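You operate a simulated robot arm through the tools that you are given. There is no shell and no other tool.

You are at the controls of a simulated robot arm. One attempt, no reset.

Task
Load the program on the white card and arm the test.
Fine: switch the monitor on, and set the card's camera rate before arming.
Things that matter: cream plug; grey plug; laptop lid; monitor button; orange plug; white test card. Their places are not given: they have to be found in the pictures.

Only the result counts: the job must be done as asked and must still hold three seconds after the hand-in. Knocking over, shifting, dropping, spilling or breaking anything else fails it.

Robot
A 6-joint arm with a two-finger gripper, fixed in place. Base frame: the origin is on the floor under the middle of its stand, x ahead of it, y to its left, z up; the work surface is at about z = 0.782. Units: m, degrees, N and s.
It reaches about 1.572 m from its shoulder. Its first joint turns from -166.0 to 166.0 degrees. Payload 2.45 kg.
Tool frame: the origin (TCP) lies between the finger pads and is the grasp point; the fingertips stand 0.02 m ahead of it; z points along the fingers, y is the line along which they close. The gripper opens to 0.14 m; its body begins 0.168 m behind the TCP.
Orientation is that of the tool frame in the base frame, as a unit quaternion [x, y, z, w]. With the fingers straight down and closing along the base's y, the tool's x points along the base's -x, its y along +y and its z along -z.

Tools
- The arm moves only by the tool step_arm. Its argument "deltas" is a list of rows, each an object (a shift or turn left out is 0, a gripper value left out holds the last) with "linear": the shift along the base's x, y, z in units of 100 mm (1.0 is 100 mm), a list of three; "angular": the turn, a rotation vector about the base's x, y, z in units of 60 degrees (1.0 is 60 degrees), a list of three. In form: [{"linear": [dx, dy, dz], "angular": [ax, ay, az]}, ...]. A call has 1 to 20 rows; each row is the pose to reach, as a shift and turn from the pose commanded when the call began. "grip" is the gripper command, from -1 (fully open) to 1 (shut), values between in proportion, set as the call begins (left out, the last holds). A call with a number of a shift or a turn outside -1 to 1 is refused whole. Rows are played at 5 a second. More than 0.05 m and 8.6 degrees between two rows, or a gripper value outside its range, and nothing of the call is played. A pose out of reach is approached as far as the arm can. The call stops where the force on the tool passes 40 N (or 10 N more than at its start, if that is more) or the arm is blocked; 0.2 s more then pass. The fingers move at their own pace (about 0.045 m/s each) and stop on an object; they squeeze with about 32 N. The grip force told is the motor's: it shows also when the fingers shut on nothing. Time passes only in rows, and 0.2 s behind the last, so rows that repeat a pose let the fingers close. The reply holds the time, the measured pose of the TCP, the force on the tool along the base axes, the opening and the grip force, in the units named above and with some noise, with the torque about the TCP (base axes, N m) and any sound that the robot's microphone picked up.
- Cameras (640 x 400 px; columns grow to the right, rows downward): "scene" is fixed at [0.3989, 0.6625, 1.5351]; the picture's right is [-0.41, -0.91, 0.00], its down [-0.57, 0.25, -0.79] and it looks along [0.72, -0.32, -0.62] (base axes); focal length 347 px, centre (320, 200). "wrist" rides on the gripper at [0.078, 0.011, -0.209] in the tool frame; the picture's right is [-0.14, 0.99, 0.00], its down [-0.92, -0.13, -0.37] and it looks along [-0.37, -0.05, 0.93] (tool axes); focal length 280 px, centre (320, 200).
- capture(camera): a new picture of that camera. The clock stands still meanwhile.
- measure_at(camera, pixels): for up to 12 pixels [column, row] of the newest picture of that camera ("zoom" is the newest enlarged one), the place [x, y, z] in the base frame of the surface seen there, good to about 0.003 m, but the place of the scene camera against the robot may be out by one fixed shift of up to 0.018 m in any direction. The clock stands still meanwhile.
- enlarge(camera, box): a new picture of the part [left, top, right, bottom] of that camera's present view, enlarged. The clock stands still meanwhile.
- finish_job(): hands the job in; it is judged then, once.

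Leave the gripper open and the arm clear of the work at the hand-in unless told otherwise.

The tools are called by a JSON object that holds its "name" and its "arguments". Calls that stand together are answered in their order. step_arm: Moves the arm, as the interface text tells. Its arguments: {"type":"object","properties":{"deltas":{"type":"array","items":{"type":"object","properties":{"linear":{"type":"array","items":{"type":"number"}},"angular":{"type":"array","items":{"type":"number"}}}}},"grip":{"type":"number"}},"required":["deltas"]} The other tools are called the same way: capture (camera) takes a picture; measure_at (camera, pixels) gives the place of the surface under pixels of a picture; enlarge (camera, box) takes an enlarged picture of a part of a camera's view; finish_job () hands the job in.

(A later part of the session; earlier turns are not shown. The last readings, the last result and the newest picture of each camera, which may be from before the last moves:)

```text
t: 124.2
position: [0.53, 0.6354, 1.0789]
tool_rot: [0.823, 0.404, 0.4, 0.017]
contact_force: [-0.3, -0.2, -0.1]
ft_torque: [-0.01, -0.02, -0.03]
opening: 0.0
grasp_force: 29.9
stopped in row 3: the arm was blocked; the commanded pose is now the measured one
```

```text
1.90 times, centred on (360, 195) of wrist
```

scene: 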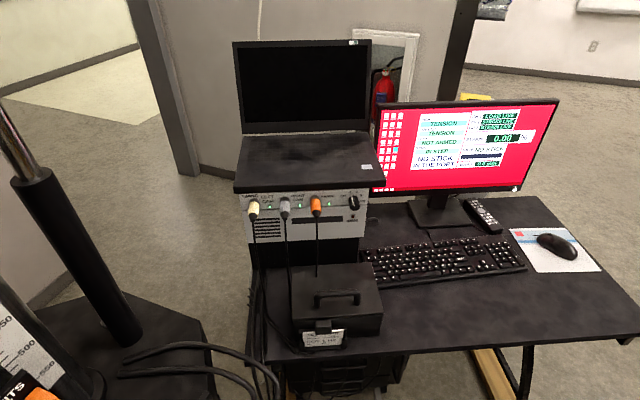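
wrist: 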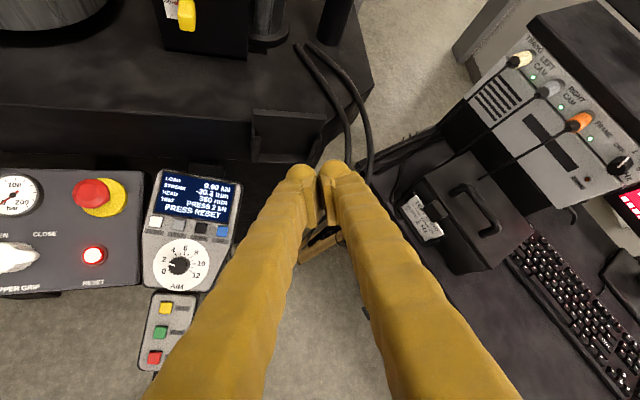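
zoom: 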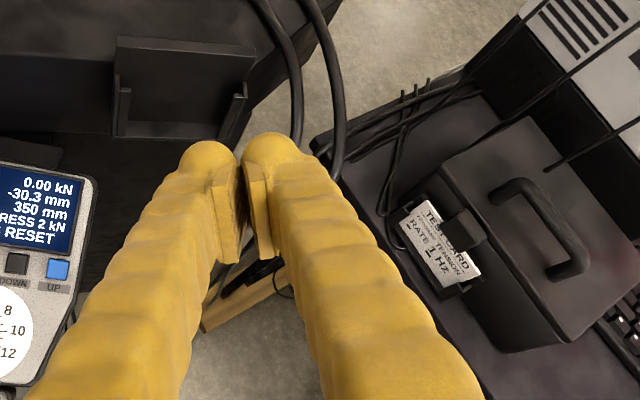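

The workspace is undisturbed; the block was likely the arm's own limits in this flipped wrist pose. I retreat up and toward the middle, and undo the roll to return to a comfortable posture.

{"name": "step_arm", "arguments": {"deltas": [{"linear": [0.1, -0.2, 0.1]}, {"linear": [0.2, -0.5, 0.3]}, {"linear": [0.3, -0.9, 0.5]}]}}

{"name": "step_arm", "arguments": {"deltas": [{"linear": [0.1, -0.25, 0.1], "angular": [0, 0, -0.1]}, {"linear": [0.2, -0.5, 0.2], "angular": [0, 0, -0.2]}, {"linear": [0.3, -0.75, 0.3], "angular": [0, 0, -0.3]}]}}

{"name": "capture", "arguments": {"camera": "wrist"}}

{"name": "capture", "arguments": {"camera": "scene"}}

```text
t: 125.0
position: [0.5542, 0.5429, 1.1326]
tool_rot: [0.822, 0.404, 0.402, 0.016]
contact_force: [0.2, 0.4, 0.2]
ft_torque: [-0.01, 0.02, 0.02]
opening: 0.0001
grasp_force: 29.0
```

```text
t: 125.8
position: [0.5891, 0.4702, 1.1576]
tool_rot: [0.875, 0.272, 0.392, 0.079]
contact_force: [0.6, 0.0, 0.6]
ft_torque: [0.04, -0.01, -0.03]
opening: 0.0
grasp_force: 29.6
```

```text
taken
```

wrist: 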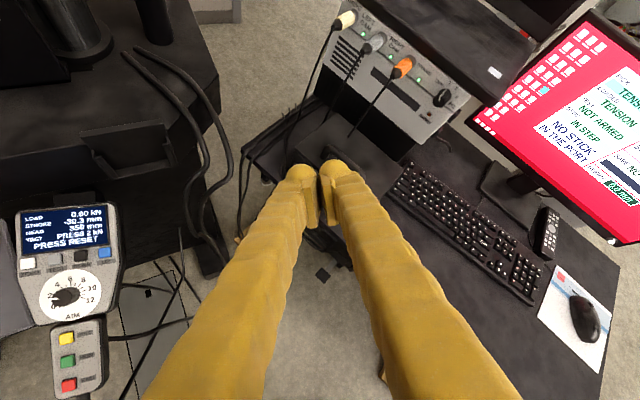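

```text
taken
```

scene: 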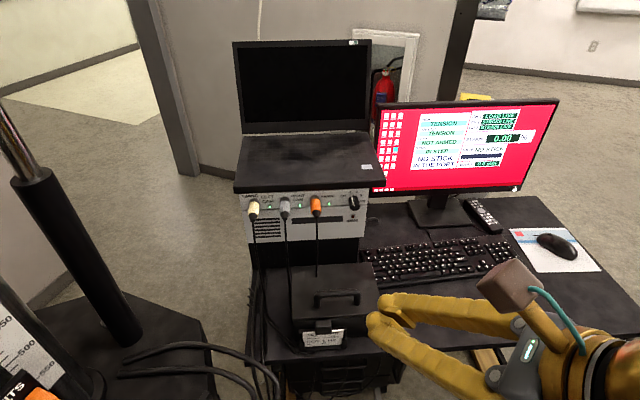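

Freed, nothing disturbed. For pressing a frame key I'd rather use a straight-down tool. I rotate to tool-down while moving toward the panel at a safe height.

{"name": "step_arm", "arguments": {"deltas": [{"linear": [-0.1, 0.15, 0], "angular": [-0.0134, 0.1305, 0]}, {"linear": [-0.2, 0.3, 0], "angular": [-0.0268, 0.261, 0]}, {"linear": [-0.3, 0.5, 0], "angular": [-0.0403, 0.3915, 0]}, {"linear": [-0.4, 0.7, 0], "angular": [-0.0537, 0.522, 0]}, {"linear": [-0.5, 0.85, 0], "angular": [-0.0671, 0.6525, 0]}, {"linear": [-0.6, 1.0, 0], "angular": [-0.0805, 0.783, 0]}]}}

{"name": "capture", "arguments": {"camera": "wrist"}}

{"name": "capture", "arguments": {"camera": "scene"}}

```text
t: 127.2
position: [0.5283, 0.5693, 1.159]
tool_rot: [0.955, 0.297, -0.002, -0.001]
contact_force: [0.3, -1.0, 0.2]
ft_torque: [0.0, -0.07, -0.03]
opening: 0.0001
grasp_force: 29.2
```

```text
taken
```

wrist: 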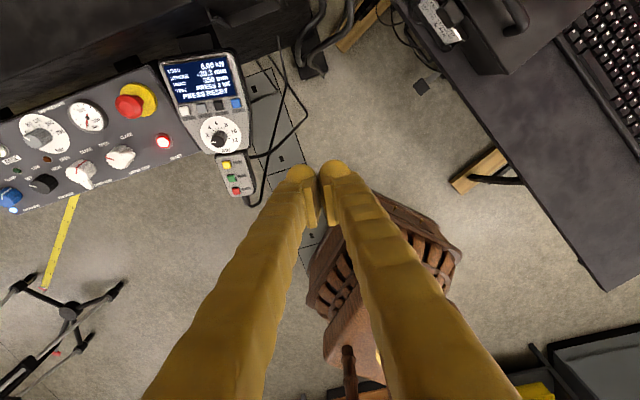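

```text
taken
```

scene: 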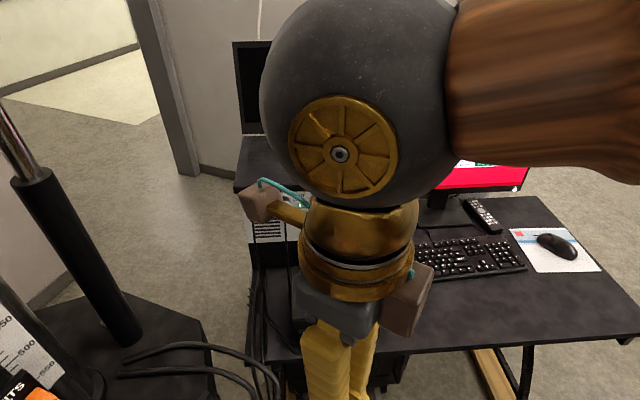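

Tool-down works, and the panel is visible at upper left. I measure keys again from this closer view.

{"name": "enlarge", "arguments": {"camera": "wrist", "box": [150, 45, 270, 205]}}

{"name": "measure_at", "arguments": {"camera": "wrist", "pixels": [[236, 103], [219, 106], [202, 109], [185, 112], [220, 133], [226, 165], [231, 178], [236, 191], [210, 115], [195, 125], [200, 75], [163, 140]]}}

```text
2.50 times, centred on (210, 125) of wrist
```

zoom: 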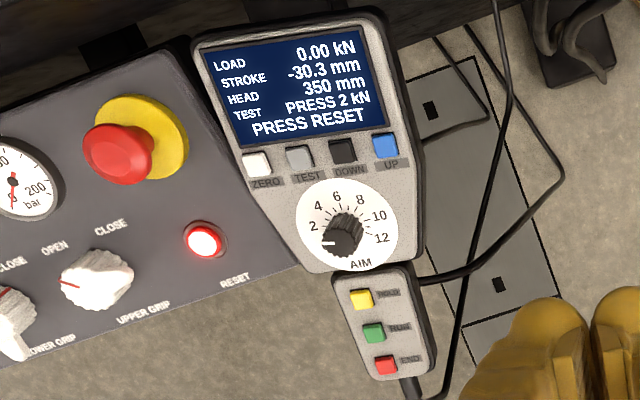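

```text
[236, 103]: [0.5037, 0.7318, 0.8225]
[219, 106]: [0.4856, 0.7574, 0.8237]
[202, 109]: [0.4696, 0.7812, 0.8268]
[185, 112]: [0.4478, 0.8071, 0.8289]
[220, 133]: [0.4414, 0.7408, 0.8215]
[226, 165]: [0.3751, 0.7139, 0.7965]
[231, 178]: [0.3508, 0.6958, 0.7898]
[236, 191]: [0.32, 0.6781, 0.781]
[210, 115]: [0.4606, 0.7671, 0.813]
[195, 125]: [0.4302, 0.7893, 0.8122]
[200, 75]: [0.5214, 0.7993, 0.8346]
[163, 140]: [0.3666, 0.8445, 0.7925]
```

TEST is at (0.469,0.781,0.827); the panel tilts about 19° toward the robot. I align the tool with the panel's normal (pitch 19.3°), then roll 30° so only one fingertip leads, moving above the key in steps.

{"name": "step_arm", "arguments": {"deltas": [{"linear": [-0.13, 0.33, 0], "angular": [0.0607, -0.0883, 0]}, {"linear": [-0.26, 0.66, 0], "angular": [0.1213, -0.1767, 0]}, {"linear": [-0.4, 1.0, 0], "angular": [0.182, -0.265, 0]}]}}

{"name": "step_arm", "arguments": {"deltas": [{"linear": [-0.1, 0.25, -0.1], "angular": [0.0973, 0.0668, 0.0413]}, {"linear": [-0.2, 0.5, -0.2], "angular": [0.1945, 0.1335, 0.0825]}, {"linear": [-0.3, 0.75, -0.3], "angular": [0.2918, 0.2003, 0.1238]}, {"linear": [-0.41, 1.0, -0.5], "angular": [0.389, 0.267, 0.165]}]}}

{"name": "capture", "arguments": {"camera": "wrist"}}

{"name": "capture", "arguments": {"camera": "scene"}}

```text
t: 128.0
position: [0.4879, 0.6728, 1.1619]
tool_rot: [0.942, 0.291, 0.16, -0.05]
contact_force: [0.1, -1.2, -0.6]
ft_torque: [-0.02, -0.02, -0.01]
opening: 0.0001
grasp_force: 29.4
```

```text
t: 129.0
position: [0.4236, 0.789, 1.1367]
tool_rot: [0.918, 0.299, 0.094, -0.244]
contact_force: [-0.2, 1.0, -0.3]
ft_torque: [-0.04, 0.0, -0.03]
opening: 0.0002
grasp_force: 29.2
out of reach, approached as far as the arm can: row 3, 4
```

```text
taken
```

wrist: 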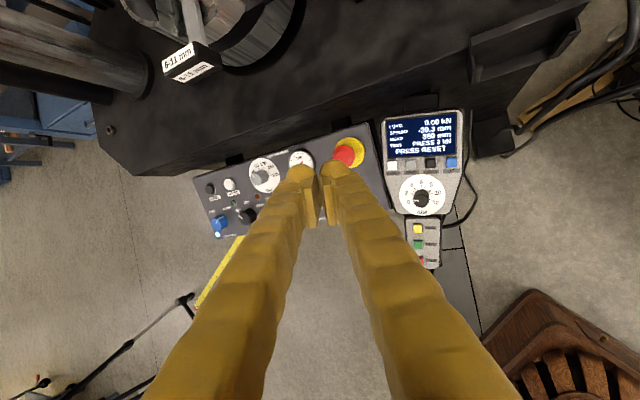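

```text
taken
```

scene: 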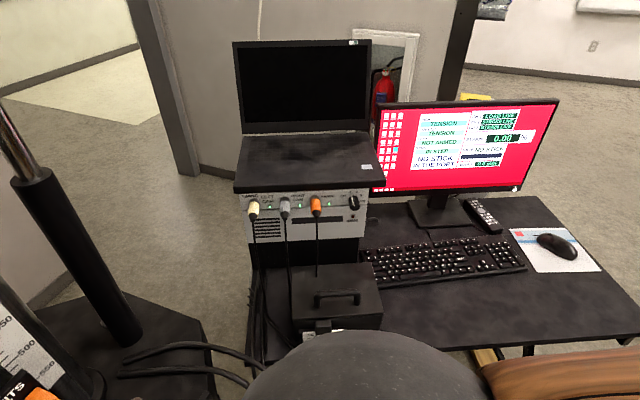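

That roll direction hits the wrist limit. Instead I'll use no roll: the two closed fingertips straddle the key's width (±12.7 mm) and would press only TEST, clear of the neighbours 33 mm away. I undo the roll and line up over TEST.

{"name": "step_arm", "arguments": {"deltas": [{"linear": [0.1, -0.03, -0.1], "angular": [-0.0821, -0.0514, -0.0326]}, {"linear": [0.2, -0.06, -0.2], "angular": [-0.1642, -0.1027, -0.0651]}, {"linear": [0.3, -0.09, -0.35], "angular": [-0.2462, -0.1541, -0.0977]}, {"linear": [0.4, -0.11, -0.5], "angular": [-0.3283, -0.2054, -0.1302]}]}}

{"name": "capture", "arguments": {"camera": "wrist"}}

{"name": "enlarge", "arguments": {"camera": "wrist", "box": [240, 80, 440, 280]}}

```text
t: 130.0
position: [0.4641, 0.7775, 1.0881]
tool_rot: [0.948, 0.274, 0.156, -0.042]
contact_force: [0.1, 0.7, 0.4]
ft_torque: [0.06, 0.01, -0.03]
opening: 0.0001
grasp_force: 28.7
```

```text
taken
```

wrist: 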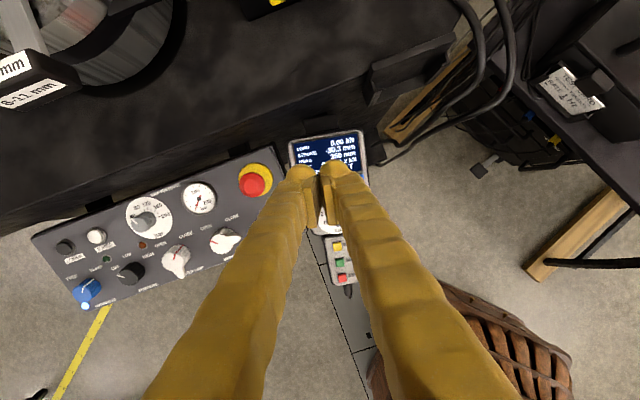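

```text
2.00 times, centred on (340, 180) of wrist
```

zoom: 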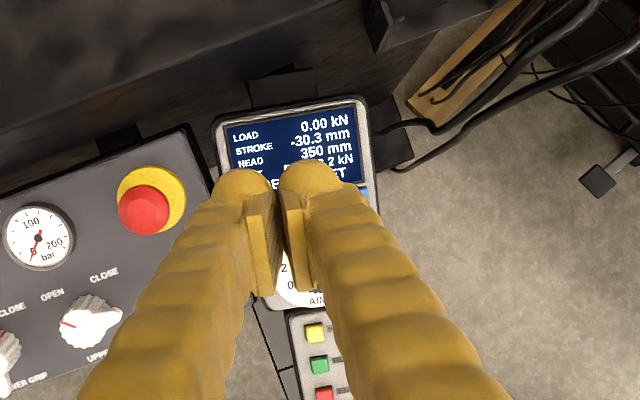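

Aligned above the TEST area along the panel normal. I descend to about 55 mm from the key.

{"name": "step_arm", "arguments": {"deltas": [{"linear": [-0.03, -0.02, -0.33]}, {"linear": [-0.06, -0.04, -0.66]}, {"linear": [-0.09, -0.06, -1.0]}]}}

{"name": "step_arm", "arguments": {"deltas": [{"linear": [-0.03, -0.02, -0.35]}, {"linear": [-0.07, -0.05, -0.85]}]}}

{"name": "capture", "arguments": {"camera": "wrist"}}

{"name": "enlarge", "arguments": {"camera": "wrist", "box": [240, 110, 400, 230]}}

```text
t: 130.8
position: [0.4548, 0.7711, 0.9855]
tool_rot: [0.948, 0.273, 0.156, -0.043]
contact_force: [0.4, 0.8, 1.3]
ft_torque: [-0.05, 0.0, 0.01]
opening: 0.0
grasp_force: 29.7
```

```text
refused: row 2 steps farther than a row can; nothing moved
```

```text
taken
```

wrist: 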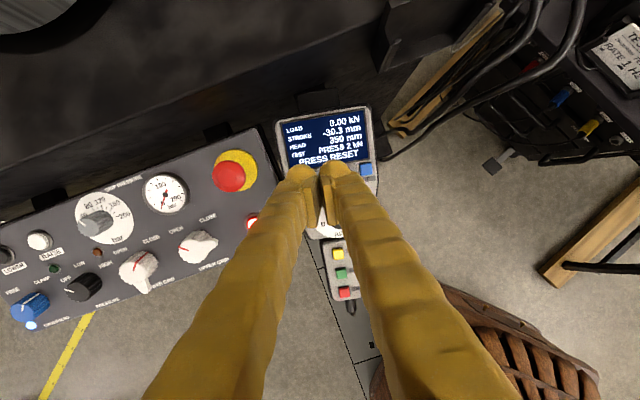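

```text
3.33 times, centred on (320, 170) of wrist
```

zoom: 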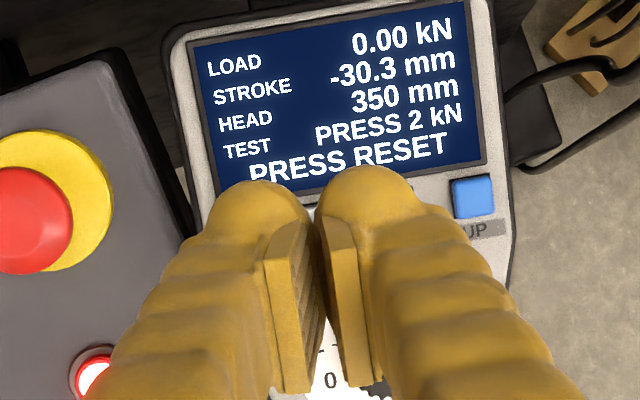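

One call was refused for step size; I resend in smaller rows.

{"name": "step_arm", "arguments": {"deltas": [{"linear": [-0.03, -0.02, -0.3]}, {"linear": [-0.05, -0.035, -0.6]}, {"linear": [-0.07, -0.045, -0.8]}]}}

{"name": "enlarge", "arguments": {"camera": "wrist", "box": [240, 110, 400, 230]}}

{"name": "measure_at", "arguments": {"camera": "zoom", "pixels": [[470, 210], [500, 230], [430, 120], [250, 110], [350, 320], [180, 300]]}}

```text
t: 131.6
position: [0.4479, 0.766, 0.906]
tool_rot: [0.948, 0.274, 0.155, -0.043]
contact_force: [-0.3, 0.0, 0.0]
ft_torque: [0.0, 0.0, 0.01]
opening: 0.0
grasp_force: 29.1
```

```text
3.33 times, centred on (320, 170) of wrist
```

zoom: 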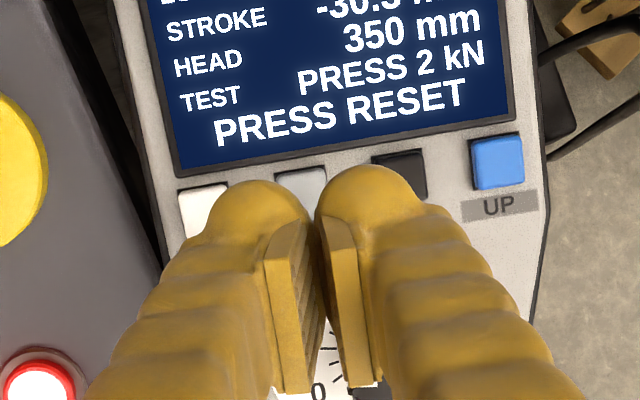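

```text
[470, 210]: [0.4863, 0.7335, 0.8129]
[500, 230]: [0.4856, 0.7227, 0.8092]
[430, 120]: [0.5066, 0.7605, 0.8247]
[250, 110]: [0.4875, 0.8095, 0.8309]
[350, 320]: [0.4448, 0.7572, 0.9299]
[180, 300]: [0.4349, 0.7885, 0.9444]
```

TEST key is at zoom (301,185), about 5 mm left of the fingers' centre line. I shift 5 mm toward it and close to about 20 mm.

{"name": "step_arm", "arguments": {"deltas": [{"linear": [0.02, 0.06, -0.15]}, {"linear": [0.06, 0.11, -0.3]}, {"linear": [0.095, 0.125, -0.43]}]}}

{"name": "enlarge", "arguments": {"camera": "wrist", "box": [240, 110, 400, 230]}}

```text
t: 132.4
position: [0.4582, 0.7796, 0.8607]
tool_rot: [0.948, 0.273, 0.155, -0.043]
contact_force: [0.9, 0.2, -0.4]
ft_torque: [-0.01, 0.01, 0.0]
opening: 0.0001
grasp_force: 30.0
```

```text
3.33 times, centred on (320, 170) of wrist
```

zoom: 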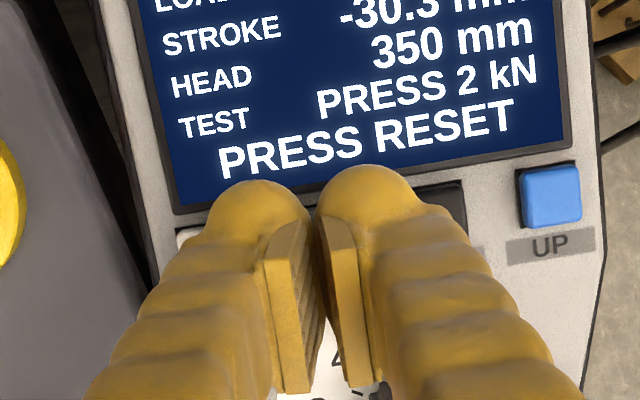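

TEST is now centred under the two fingertips. I press along the panel normal: 12 mm, then 1 mm steps.

{"name": "step_arm", "arguments": {"deltas": [{"linear": [0.0163, 0.0112, -0.0566]}, {"linear": [0.0326, 0.0224, -0.1133]}, {"linear": [0.0354, 0.0243, -0.1227]}, {"linear": [0.0381, 0.0262, -0.1322]}, {"linear": [0.0408, 0.0281, -0.1416]}]}}

```text
t: 133.6
position: [0.4619, 0.7817, 0.849]
tool_rot: [0.948, 0.273, 0.156, -0.042]
contact_force: [0.2, -0.8, 0.4]
ft_torque: [0.03, 0.01, -0.01]
opening: 0.0002
grasp_force: 29.6
```

No contact yet; I continue in 1 mm steps.

{"name": "step_arm", "arguments": {"deltas": [{"linear": [0.0027, 0.0019, -0.0094]}, {"linear": [0.0054, 0.0037, -0.0189]}, {"linear": [0.0082, 0.0056, -0.0283]}, {"linear": [0.0109, 0.0075, -0.0378]}]}}

{"name": "enlarge", "arguments": {"camera": "scene", "box": [370, 90, 560, 210]}}

{"name": "enlarge", "arguments": {"camera": "wrist", "box": [240, 90, 400, 210]}}

```text
t: 134.6
position: [0.4628, 0.7827, 0.8435]
tool_rot: [0.948, 0.273, 0.156, -0.043]
contact_force: [-2.3, 1.6, 2.1]
ft_torque: [0.04, 0.05, 0.02]
opening: 0.0061
grasp_force: 29.5
heard: click
```

```text
3.33 times, centred on (465, 150) of scene
```

zoom: 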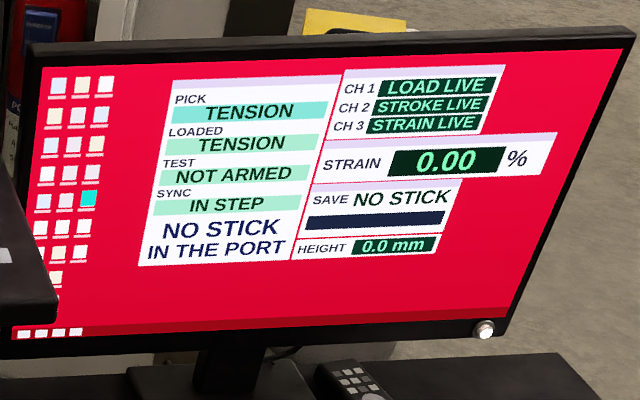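

```text
3.33 times, centred on (320, 150) of wrist
```

zoom: 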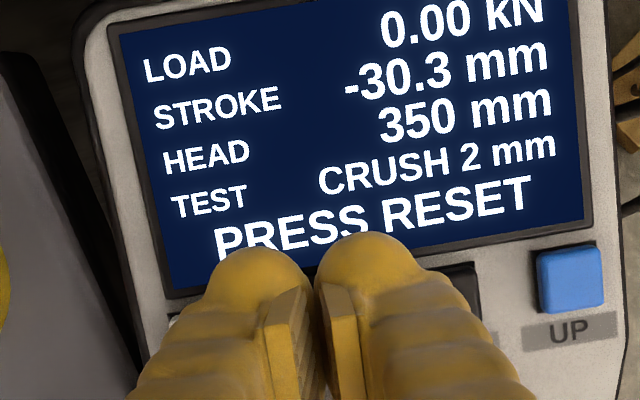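

Click; the frame's TEST row changed from "PRESS 2 kN" to "CRUSH 2 mm" and the monitor did not change. So TEST only cycles the frame's own tests. I'll cycle it back to "PRESS 2 kN".

{"name": "step_arm", "arguments": {"deltas": [{"linear": [-0.0272, -0.0187, 0.0944]}, {"linear": [-0.0272, -0.0187, 0.0944]}]}}

{"name": "step_arm", "arguments": {"deltas": [{"linear": [0.0136, 0.0094, -0.0472]}, {"linear": [0.0218, 0.015, -0.0755]}, {"linear": [0.0245, 0.0168, -0.085]}, {"linear": [0.0272, 0.0187, -0.0944]}]}}

{"name": "enlarge", "arguments": {"camera": "wrist", "box": [240, 90, 400, 210]}}

```text
t: 135.2
position: [0.4598, 0.7796, 0.8526]
tool_rot: [0.948, 0.273, 0.156, -0.042]
contact_force: [0.0, 0.4, 0.4]
ft_torque: [0.03, -0.02, -0.01]
opening: 0.0
grasp_force: 29.7
```

```text
t: 136.2
position: [0.464, 0.7829, 0.8429]
tool_rot: [0.948, 0.274, 0.156, -0.042]
contact_force: [-3.7, -0.6, 2.4]
ft_torque: [-0.02, 0.05, 0.02]
opening: 0.0001
grasp_force: 29.1
heard: click
```

```text
3.33 times, centred on (320, 150) of wrist
```

zoom: 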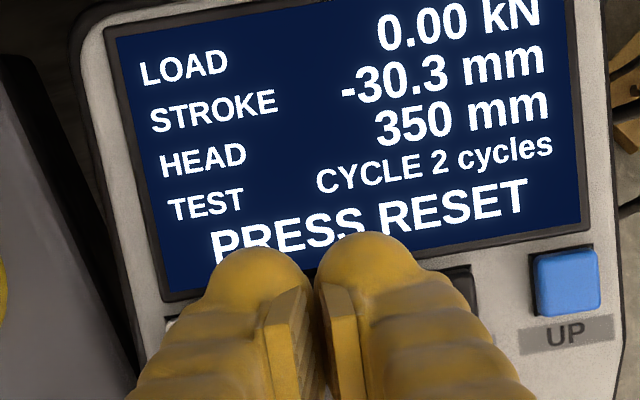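

Now "CYCLE 2 cycles". I press again.

{"name": "step_arm", "arguments": {"deltas": [{"linear": [-0.0272, -0.0187, 0.0944]}, {"linear": [-0.0272, -0.0187, 0.0944]}]}}

{"name": "step_arm", "arguments": {"deltas": [{"linear": [0.0136, 0.0094, -0.0472]}, {"linear": [0.0218, 0.015, -0.0755]}, {"linear": [0.0245, 0.0168, -0.085]}, {"linear": [0.0272, 0.0187, -0.0944]}]}}

{"name": "enlarge", "arguments": {"camera": "wrist", "box": [240, 90, 400, 210]}}

```text
t: 136.8
position: [0.4597, 0.7797, 0.8528]
tool_rot: [0.948, 0.273, 0.156, -0.042]
contact_force: [-0.3, -0.5, 1.4]
ft_torque: [0.01, -0.02, -0.01]
opening: 0.0001
grasp_force: 29.7
```

```text
t: 137.8
position: [0.4629, 0.7819, 0.8439]
tool_rot: [0.948, 0.274, 0.157, -0.043]
contact_force: [-2.1, -1.2, 3.4]
ft_torque: [0.0, 0.03, 0.01]
opening: 0.0
grasp_force: 29.4
heard: click
```

```text
3.33 times, centred on (320, 150) of wrist
```

zoom: 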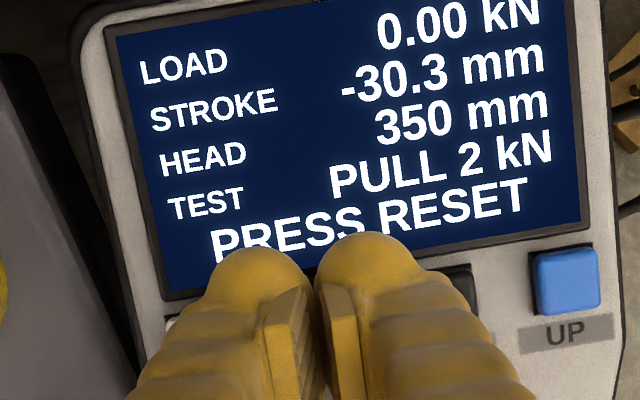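

Now "PULL 2 kN". Again.

{"name": "step_arm", "arguments": {"deltas": [{"linear": [-0.0272, -0.0187, 0.0944]}, {"linear": [-0.0272, -0.0187, 0.0944]}]}}

{"name": "step_arm", "arguments": {"deltas": [{"linear": [0.0136, 0.0094, -0.0472]}, {"linear": [0.0218, 0.015, -0.0755]}, {"linear": [0.0245, 0.0168, -0.085]}, {"linear": [0.0272, 0.0187, -0.0944]}]}}

{"name": "enlarge", "arguments": {"camera": "wrist", "box": [240, 90, 400, 210]}}

```text
t: 138.4
position: [0.4611, 0.7809, 0.8518]
tool_rot: [0.948, 0.274, 0.155, -0.042]
contact_force: [0.6, -0.2, -0.2]
ft_torque: [-0.05, 0.0, 0.0]
opening: 0.0
grasp_force: 29.7
```

```text
t: 139.4
position: [0.4644, 0.7838, 0.8435]
tool_rot: [0.949, 0.272, 0.156, -0.044]
contact_force: [-1.4, 1.0, 3.7]
ft_torque: [0.06, 0.05, -0.05]
opening: 0.0
grasp_force: 29.4
heard: click
```

```text
3.33 times, centred on (320, 150) of wrist
```

zoom: 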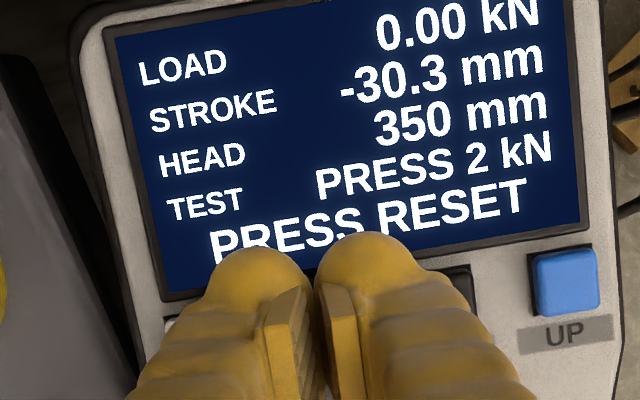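

The frame is back on "PRESS 2 kN" as found; its TEST key is unrelated to arming. I retreat from this panel and will inspect the monitor close-up with the wrist camera for small hints.

{"name": "step_arm", "arguments": {"deltas": [{"linear": [-0.05, -0.035, 0.2]}, {"linear": [-0.13, -0.09, 0.5]}, {"linear": [-0.15, -0.12, 0.9]}]}}

{"name": "step_arm", "arguments": {"deltas": [{"linear": [0.05, -0.05, 0.4]}, {"linear": [0.1, -0.2, 0.8]}, {"linear": [0.15, -0.5, 1.0]}]}}

{"name": "step_arm", "arguments": {"deltas": [{"linear": [0.1, -0.3, 0.1], "angular": [-0.0607, 0.0883, 0]}, {"linear": [0.2, -0.6, 0.2], "angular": [-0.1213, 0.1767, 0]}, {"linear": [0.35, -0.9, 0.2], "angular": [-0.182, 0.265, 0]}]}}

{"name": "step_arm", "arguments": {"deltas": [{"linear": [0.15, -0.25, 0], "angular": [0, 0, -0.13]}, {"linear": [0.3, -0.5, 0], "angular": [0, 0, -0.26]}, {"linear": [0.45, -0.75, 0], "angular": [0, 0, -0.39]}, {"linear": [0.6, -1.0, 0], "angular": [0, 0, -0.52]}]}}

{"name": "capture", "arguments": {"camera": "wrist"}}

```text
t: 140.2
position: [0.4457, 0.7715, 0.9334]
tool_rot: [0.948, 0.274, 0.156, -0.042]
contact_force: [0.4, 0.6, 0.1]
ft_torque: [-0.02, -0.03, 0.02]
opening: 0.0
grasp_force: 29.5
```

```text
t: 141.0
position: [0.4614, 0.7213, 1.0326]
tool_rot: [0.948, 0.273, 0.155, -0.042]
contact_force: [-0.6, 0.0, -0.6]
ft_torque: [0.01, 0.04, -0.05]
opening: 0.0002
grasp_force: 29.2
```

```text
t: 141.8
position: [0.4969, 0.6313, 1.0544]
tool_rot: [0.96, 0.279, -0.004, 0.011]
contact_force: [-0.1, -0.5, 0.0]
ft_torque: [-0.01, -0.02, -0.02]
opening: 0.0001
grasp_force: 29.4
```

```text
t: 142.8
position: [0.558, 0.5305, 1.0535]
tool_rot: [1.0, 0.009, -0.005, 0.008]
contact_force: [-0.5, -0.1, -0.3]
ft_torque: [-0.01, -0.02, 0.01]
opening: 0.0
grasp_force: 29.2
```

```text
taken
```

wrist: 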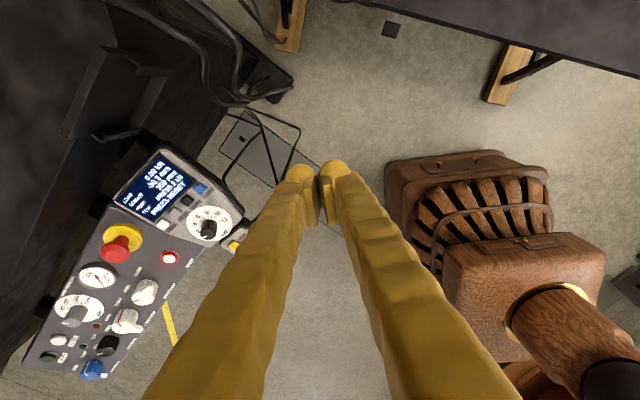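

I continue back toward the desk, finishing the yaw to -19°, then pitch the tool up so the wrist camera faces the monitor.

{"name": "step_arm", "arguments": {"deltas": [{"linear": [0.1, -0.3, 0.1], "angular": [0, 0, -0.112]}, {"linear": [0.2, -0.6, 0.2], "angular": [0, 0, -0.224]}, {"linear": [0.3, -1.0, 0.3], "angular": [0, 0, -0.336]}]}}

{"name": "step_arm", "arguments": {"deltas": [{"linear": [0.05, -0.15, 0], "angular": [-0.0377, -0.1082, 0]}, {"linear": [0.1, -0.3, 0], "angular": [-0.0754, -0.2163, 0]}, {"linear": [0.1, -0.45, 0], "angular": [-0.1131, -0.3245, 0]}, {"linear": [0.1, -0.6, 0], "angular": [-0.1508, -0.4327, 0]}, {"linear": [0.1, -0.75, 0], "angular": [-0.1885, -0.5408, 0]}, {"linear": [0.1, -0.9, 0], "angular": [-0.2262, -0.649, 0]}, {"linear": [0.1, -1.0, 0], "angular": [-0.2639, -0.7572, 0]}, {"linear": [0.1, -1.0, 0], "angular": [-0.3016, -0.8653, 0]}]}}

{"name": "step_arm", "arguments": {"deltas": [{"linear": [0.05, -0.25, 0.2], "angular": [-0.0377, -0.1082, 0]}, {"linear": [0.1, -0.5, 0.3], "angular": [-0.0754, -0.2163, 0]}, {"linear": [0.1, -0.75, 0.3], "angular": [-0.1131, -0.3245, 0]}, {"linear": [0.1, -1.0, 0.3], "angular": [-0.1131, -0.3245, 0]}]}}

{"name": "step_arm", "arguments": {"deltas": [{"linear": [0, -0.33, 0]}, {"linear": [0, -0.66, 0]}, {"linear": [0, -1.0, 0]}]}}

{"name": "capture", "arguments": {"camera": "wrist"}}

```text
t: 143.6
position: [0.5867, 0.4313, 1.0825]
tool_rot: [0.986, -0.167, -0.007, 0.008]
contact_force: [0.1, -0.3, -0.2]
ft_torque: [0.0, 0.01, -0.04]
opening: 0.0
grasp_force: 29.2
```

```text
t: 145.4
position: [0.5984, 0.3306, 1.0836]
tool_rot: [0.876, -0.152, 0.449, 0.084]
contact_force: [-0.4, 0.3, 0.1]
ft_torque: [0.01, 0.0, 0.01]
opening: 0.0
grasp_force: 29.1
```

```text
t: 146.4
position: [0.6066, 0.229, 1.1127]
tool_rot: [0.781, -0.136, 0.599, 0.11]
contact_force: [0.4, -0.2, -0.5]
ft_torque: [0.01, -0.03, 0.02]
opening: 0.0
grasp_force: 29.5
```

```text
t: 147.2
position: [0.6153, 0.1361, 1.1182]
tool_rot: [0.783, -0.138, 0.597, 0.11]
contact_force: [-0.2, -0.1, 0.8]
ft_torque: [-0.01, 0.02, 0.0]
opening: 0.0001
grasp_force: 29.9
out of reach, approached as far as the arm can: row 3
```

```text
taken
```

wrist: 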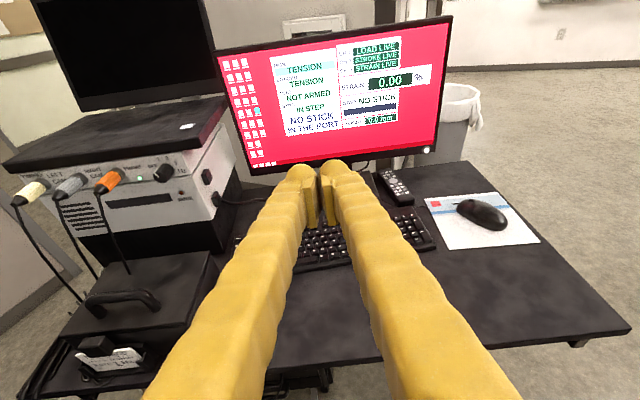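

The monitor is fully in view from the front. I enlarge its window and title areas.

{"name": "enlarge", "arguments": {"camera": "wrist", "box": [210, 20, 460, 176]}}

{"name": "enlarge", "arguments": {"camera": "wrist", "box": [265, 40, 345, 140]}}

{"name": "enlarge", "arguments": {"camera": "wrist", "box": [335, 30, 445, 135]}}

{"name": "enlarge", "arguments": {"camera": "wrist", "box": [20, 290, 200, 400]}}

```text
2.56 times, centred on (335, 98) of wrist
```

zoom: 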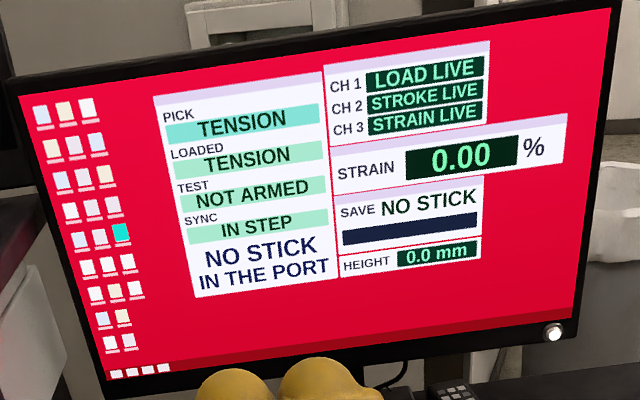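

```text
4.00 times, centred on (305, 90) of wrist
```

zoom: 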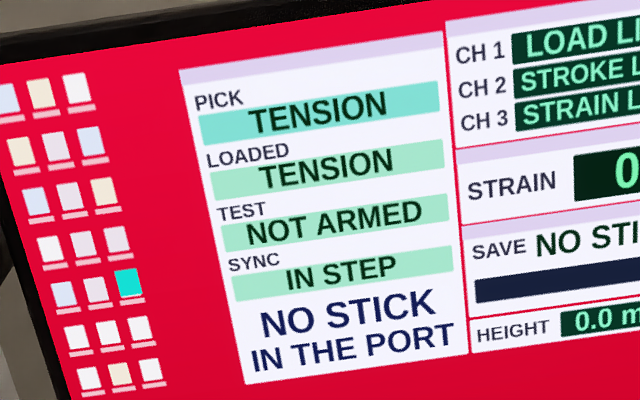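

```text
3.81 times, centred on (390, 82) of wrist
```

zoom: 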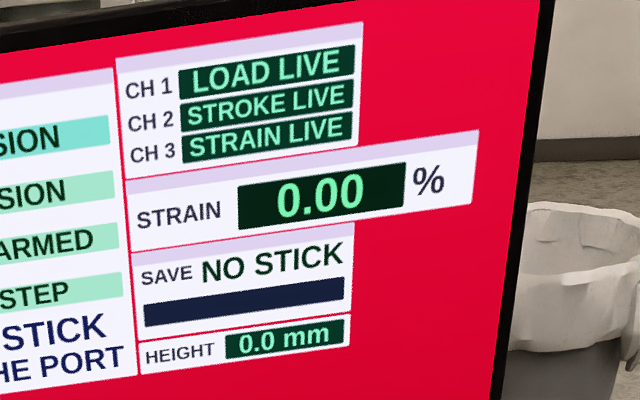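

```text
3.56 times, centred on (110, 345) of wrist
```

zoom: 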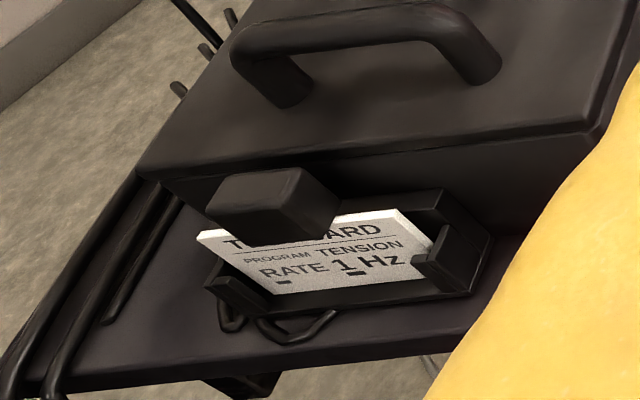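

No hints on the screen. The one labelled workstation key still untried is Esc. I'll locate it precisely.

{"name": "capture", "arguments": {"camera": "scene"}}

{"name": "enlarge", "arguments": {"camera": "scene", "box": [350, 232, 414, 272]}}

{"name": "measure_at", "arguments": {"camera": "zoom", "pixels": [[175, 170], [165, 175], [265, 155], [190, 235], [100, 150], [60, 60], [380, 130]]}}

```text
taken
```

scene: 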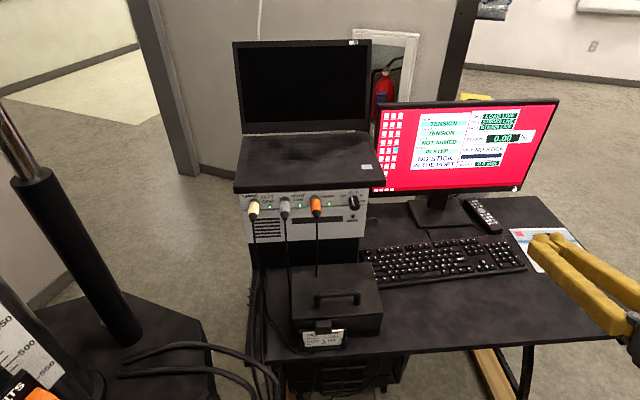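

```text
10.00 times, centred on (382, 252) of scene
```

zoom: 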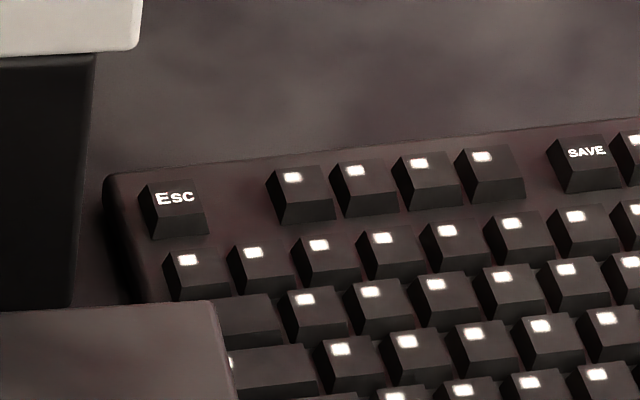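

```text
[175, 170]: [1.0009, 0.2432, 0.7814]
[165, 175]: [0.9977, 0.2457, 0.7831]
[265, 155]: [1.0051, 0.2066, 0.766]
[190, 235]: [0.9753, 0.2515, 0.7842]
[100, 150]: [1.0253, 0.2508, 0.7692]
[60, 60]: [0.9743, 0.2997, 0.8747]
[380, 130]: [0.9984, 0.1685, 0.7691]
```

Esc's top is at zoom (173,197). I measure it.

{"name": "measure_at", "arguments": {"camera": "zoom", "pixels": [[173, 197], [166, 200], [182, 195], [585, 152], [295, 185], [190, 262], [40, 120], [80, 200]]}}

{"name": "measure_at", "arguments": {"camera": "scene", "pixels": [[360, 230], [358, 260], [353, 203], [366, 240], [372, 280]]}}

```text
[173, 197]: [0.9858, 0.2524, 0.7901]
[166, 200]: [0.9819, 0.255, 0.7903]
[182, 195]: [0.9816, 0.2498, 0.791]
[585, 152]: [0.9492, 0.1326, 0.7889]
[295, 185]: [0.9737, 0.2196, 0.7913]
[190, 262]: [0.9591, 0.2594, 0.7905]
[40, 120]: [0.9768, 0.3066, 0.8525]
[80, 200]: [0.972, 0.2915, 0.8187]
```

```text
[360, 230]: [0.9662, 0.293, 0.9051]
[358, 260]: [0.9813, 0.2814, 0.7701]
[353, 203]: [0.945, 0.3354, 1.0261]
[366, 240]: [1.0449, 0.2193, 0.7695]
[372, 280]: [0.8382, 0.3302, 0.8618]
```

Pressing Esc is tight beside the timing box, so first I'll scan the room for any other labelled control. I yaw the tool right by 60° at this safe spot and look.

{"name": "step_arm", "arguments": {"deltas": [{"angular": [0, 0, -0.14]}, {"angular": [0, 0, -0.28]}, {"angular": [0, 0, -0.42]}, {"angular": [0, 0, -0.56]}, {"angular": [0, 0, -0.7]}, {"angular": [0, 0, -0.84]}, {"angular": [0, 0, -0.98]}]}}

{"name": "capture", "arguments": {"camera": "wrist"}}

```text
t: 148.8
position: [0.6135, 0.135, 1.1185]
tool_rot: [0.614, -0.504, 0.467, 0.389]
contact_force: [-0.1, 0.1, 0.6]
ft_torque: [0.03, 0.01, 0.01]
opening: 0.0
grasp_force: 29.4
```

```text
taken
```

wrist: 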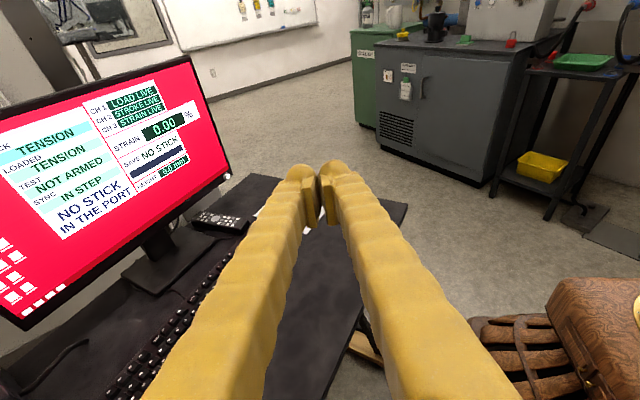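

There's a whiteboard with notes and some cabinets. I enlarge them.

{"name": "enlarge", "arguments": {"camera": "wrist", "box": [170, 0, 330, 70]}}

{"name": "enlarge", "arguments": {"camera": "wrist", "box": [345, 0, 545, 130]}}

{"name": "enlarge", "arguments": {"camera": "wrist", "box": [0, 0, 180, 70]}}

```text
4.00 times, centred on (250, 35) of wrist
```

zoom: 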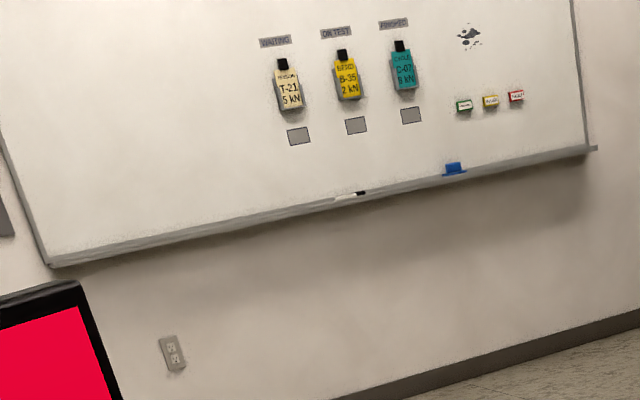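

```text
3.08 times, centred on (445, 65) of wrist
```

zoom: 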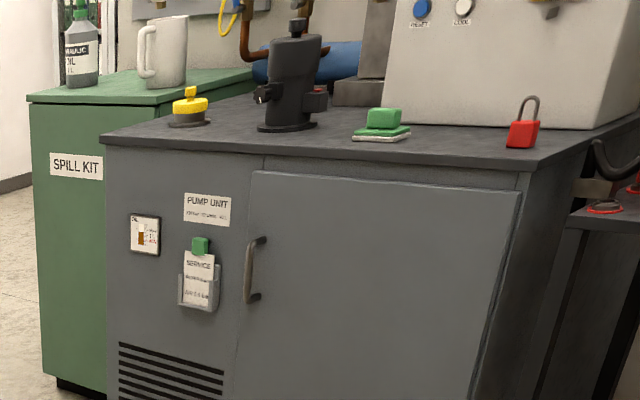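

```text
3.56 times, centred on (90, 35) of wrist
```

zoom: 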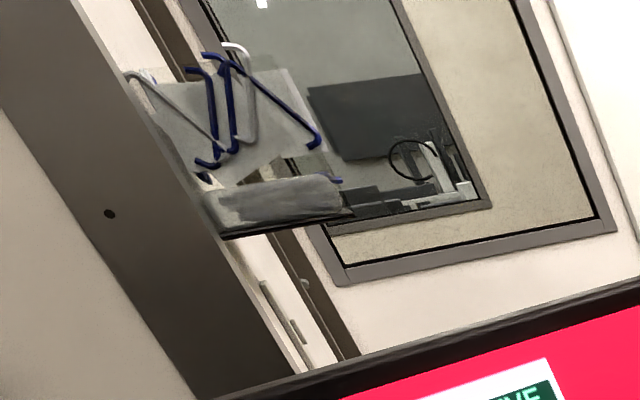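

The room has several other stations (whiteboard, pump unit), none about arming this test. Before trying anything else, I'll verify the knob's angle precisely from the front, since being slightly off a detent might matter. I go back toward the front of the knob.

{"name": "step_arm", "arguments": {"deltas": [{"linear": [0.1, 0.2, 0], "angular": [0, 0, 0.14]}, {"linear": [0.2, 0.4, 0], "angular": [0, 0, 0.28]}, {"linear": [0.3, 0.6, 0], "angular": [0, 0, 0.42]}, {"linear": [0.4, 0.8, 0], "angular": [0, 0, 0.56]}, {"linear": [0.5, 1.0, 0], "angular": [0, 0, 0.7]}, {"linear": [0.5, 1.0, 0], "angular": [0, 0, 0.84]}, {"linear": [0.5, 1.0, 0], "angular": [0, 0, 0.98]}], "grip": -1}}

{"name": "step_arm", "arguments": {"deltas": [{"linear": [0.15, 0.3, -0.1], "angular": [-0.0384, -0.1101, 0]}, {"linear": [0.3, 0.6, -0.2], "angular": [-0.0768, -0.2203, 0]}, {"linear": [0.45, 0.95, -0.3], "angular": [-0.09, -0.26, 0]}]}}

{"name": "capture", "arguments": {"camera": "wrist"}}

```text
t: 150.4
position: [0.6646, 0.2357, 1.1192]
tool_rot: [0.783, -0.136, 0.597, 0.109]
contact_force: [-0.1, -0.3, 0.4]
ft_torque: [0.01, -0.02, 0.01]
opening: 0.14
grasp_force: 0.0
```

```text
t: 151.2
position: [0.7103, 0.3315, 1.0881]
tool_rot: [0.687, -0.121, 0.705, 0.126]
contact_force: [-0.3, -0.6, -0.6]
ft_torque: [-0.03, 0.02, -0.04]
opening: 0.1401
grasp_force: 0.1
```

```text
taken
```

wrist: 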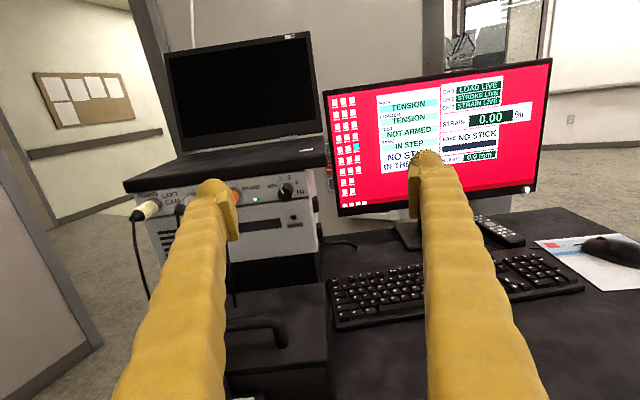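

The knob is at wrist (286,190). I enlarge it and measure labels, face and pointer.

{"name": "enlarge", "arguments": {"camera": "wrist", "box": [266, 175, 314, 205]}}

{"name": "enlarge", "arguments": {"camera": "wrist", "box": [320, 60, 560, 220]}}

```text
13.33 times, centred on (290, 190) of wrist
```

zoom: 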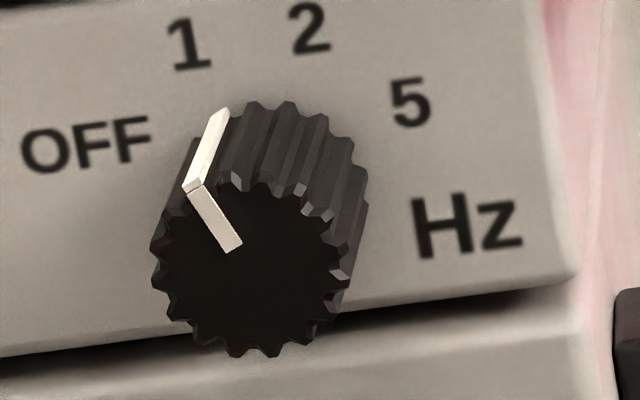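

```text
2.50 times, centred on (440, 140) of wrist
```

zoom: 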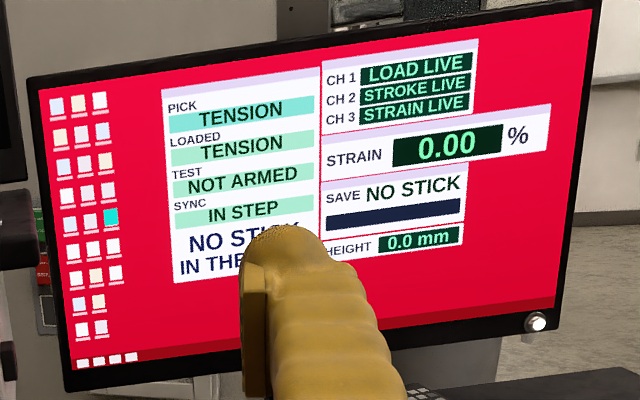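

The pointer may be a few degrees past the "1" mark. I re-enlarge and measure pointer ends and the face rim in 3D.

{"name": "enlarge", "arguments": {"camera": "wrist", "box": [266, 175, 314, 205]}}

{"name": "measure_at", "arguments": {"camera": "zoom", "pixels": [[197, 195], [203, 203], [230, 244], [222, 232], [165, 260], [338, 265], [250, 345], [262, 195], [188, 45], [310, 30], [412, 102], [85, 145]]}}

```text
13.33 times, centred on (290, 190) of wrist
```

zoom: 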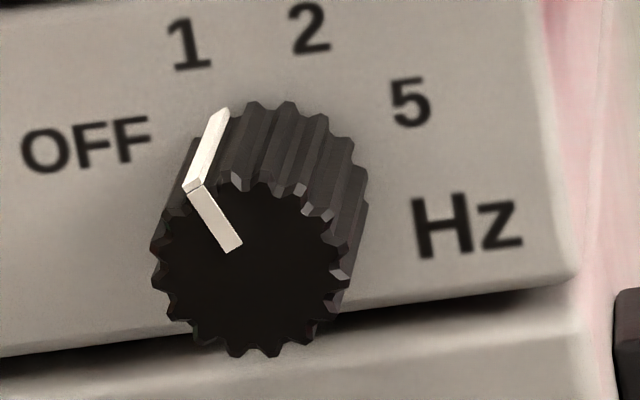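

```text
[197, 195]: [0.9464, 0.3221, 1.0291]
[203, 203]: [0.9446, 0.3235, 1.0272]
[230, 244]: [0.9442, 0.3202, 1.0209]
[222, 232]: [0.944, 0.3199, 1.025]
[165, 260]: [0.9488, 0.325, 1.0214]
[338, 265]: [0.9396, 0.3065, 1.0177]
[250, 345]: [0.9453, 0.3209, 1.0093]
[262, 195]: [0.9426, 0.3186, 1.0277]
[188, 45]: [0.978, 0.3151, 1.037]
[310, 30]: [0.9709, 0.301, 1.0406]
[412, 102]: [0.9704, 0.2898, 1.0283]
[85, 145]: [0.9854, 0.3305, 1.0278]
```

The pointer is about 21° left of vertical, right on the "1" mark, so the knob is fine. I'll try Esc with a careful approach: tool 45° down, yawed a bit so the body stays clear of the timing box. First I move right, close the fingers, and set this orientation at height.

{"name": "step_arm", "arguments": {"deltas": [{"linear": [-0.1, -0.2, 0.05], "angular": [0.0381, 0.1039, 0]}, {"linear": [-0.1, -0.4, 0.05], "angular": [0.0762, 0.2077, 0]}, {"linear": [-0.05, -0.6, 0.05], "angular": [0.1143, 0.3116, 0]}, {"linear": [0.0, -0.8, 0.05], "angular": [0.1523, 0.4154, 0]}, {"linear": [0.1, -1.0, 0.05], "angular": [0.1904, 0.5193, 0]}, {"linear": [0.2, -1.0, 0.05], "angular": [0.2285, 0.6231, 0]}, {"linear": [0.3, -1.0, 0.05], "angular": [0.2666, 0.727, 0]}], "grip": 1}}

{"name": "step_arm", "arguments": {"deltas": [{"linear": [0.3, 0, 0], "angular": [0, 0, 0.133]}, {"linear": [0.6, 0, 0], "angular": [0, 0, 0.267]}]}}

{"name": "capture", "arguments": {"camera": "wrist"}}

```text
t: 152.8
position: [0.7396, 0.231, 1.0946]
tool_rot: [0.91, -0.161, 0.376, 0.068]
contact_force: [-0.8, 0.0, -0.1]
ft_torque: [0.02, -0.03, 0.0]
opening: 0.0001
grasp_force: 2.8
```

```text
t: 153.4
position: [0.8004, 0.229, 1.0931]
tool_rot: [0.923, -0.032, 0.382, 0.015]
contact_force: [-0.2, -0.4, 0.3]
ft_torque: [0.03, 0.03, 0.01]
opening: 0.0
grasp_force: 29.5
```

```text
taken
```

wrist: 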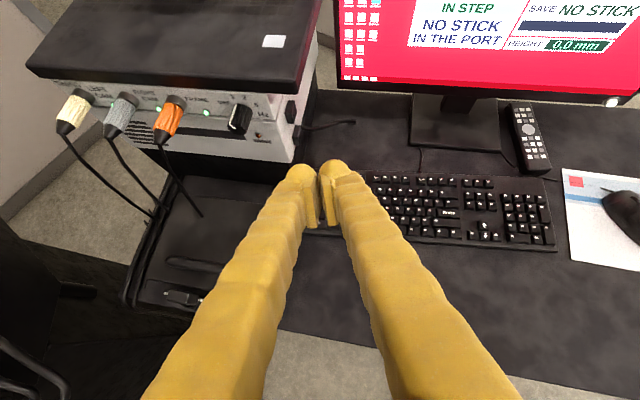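

Orientation set (heading -4°, 45° down). I move along toward a point 11 cm back-and-up from Esc and look.

{"name": "step_arm", "arguments": {"deltas": [{"linear": [0.15, 0.02, -0.3]}, {"linear": [0.3, 0.03, -0.6]}, {"linear": [0.5, 0.04, -0.95]}]}}

{"name": "step_arm", "arguments": {"deltas": [{"linear": [0.2, 0.01, -0.3]}, {"linear": [0.4, 0.01, -0.6]}, {"linear": [0.53, 0.01, -0.96]}]}}

{"name": "capture", "arguments": {"camera": "wrist"}}

{"name": "enlarge", "arguments": {"camera": "wrist", "box": [200, 90, 400, 230]}}

{"name": "enlarge", "arguments": {"camera": "scene", "box": [320, 190, 440, 280]}}

```text
t: 154.2
position: [0.8498, 0.2355, 0.9977]
tool_rot: [0.923, -0.033, 0.382, 0.015]
contact_force: [0.4, -0.4, -0.1]
ft_torque: [0.0, 0.05, -0.01]
opening: 0.0
grasp_force: 29.3
```

```text
t: 155.0
position: [0.9041, 0.2338, 0.9034]
tool_rot: [0.923, -0.032, 0.383, 0.014]
contact_force: [0.2, 0.8, -0.8]
ft_torque: [0.0, 0.03, -0.01]
opening: 0.0
grasp_force: 29.6
```

```text
taken
```

wrist: 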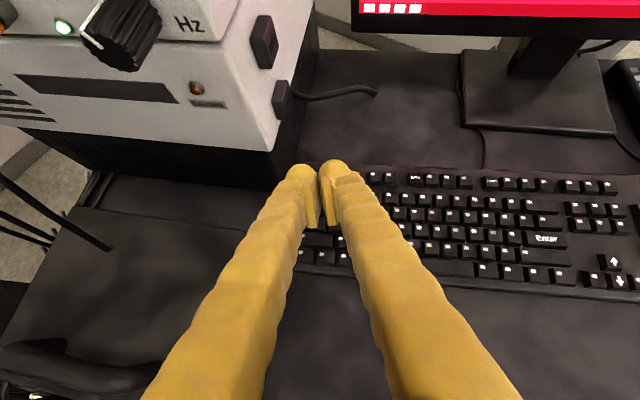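

```text
2.86 times, centred on (300, 160) of wrist
```

zoom: 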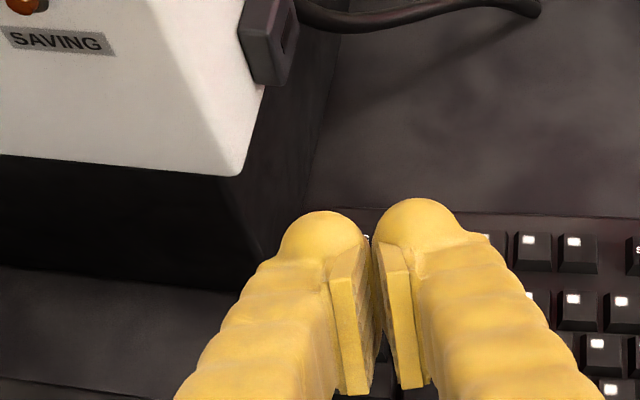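

```text
4.44 times, centred on (380, 235) of scene
```

zoom: 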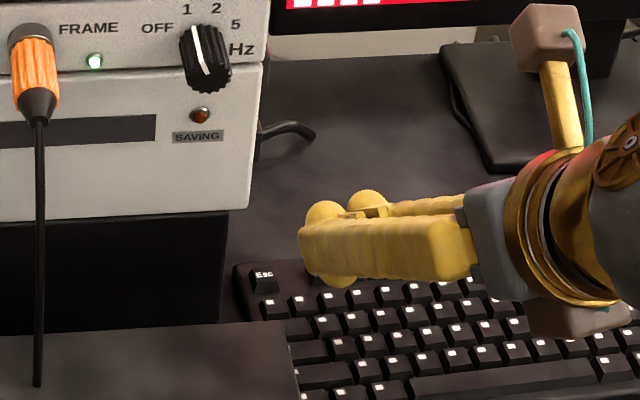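

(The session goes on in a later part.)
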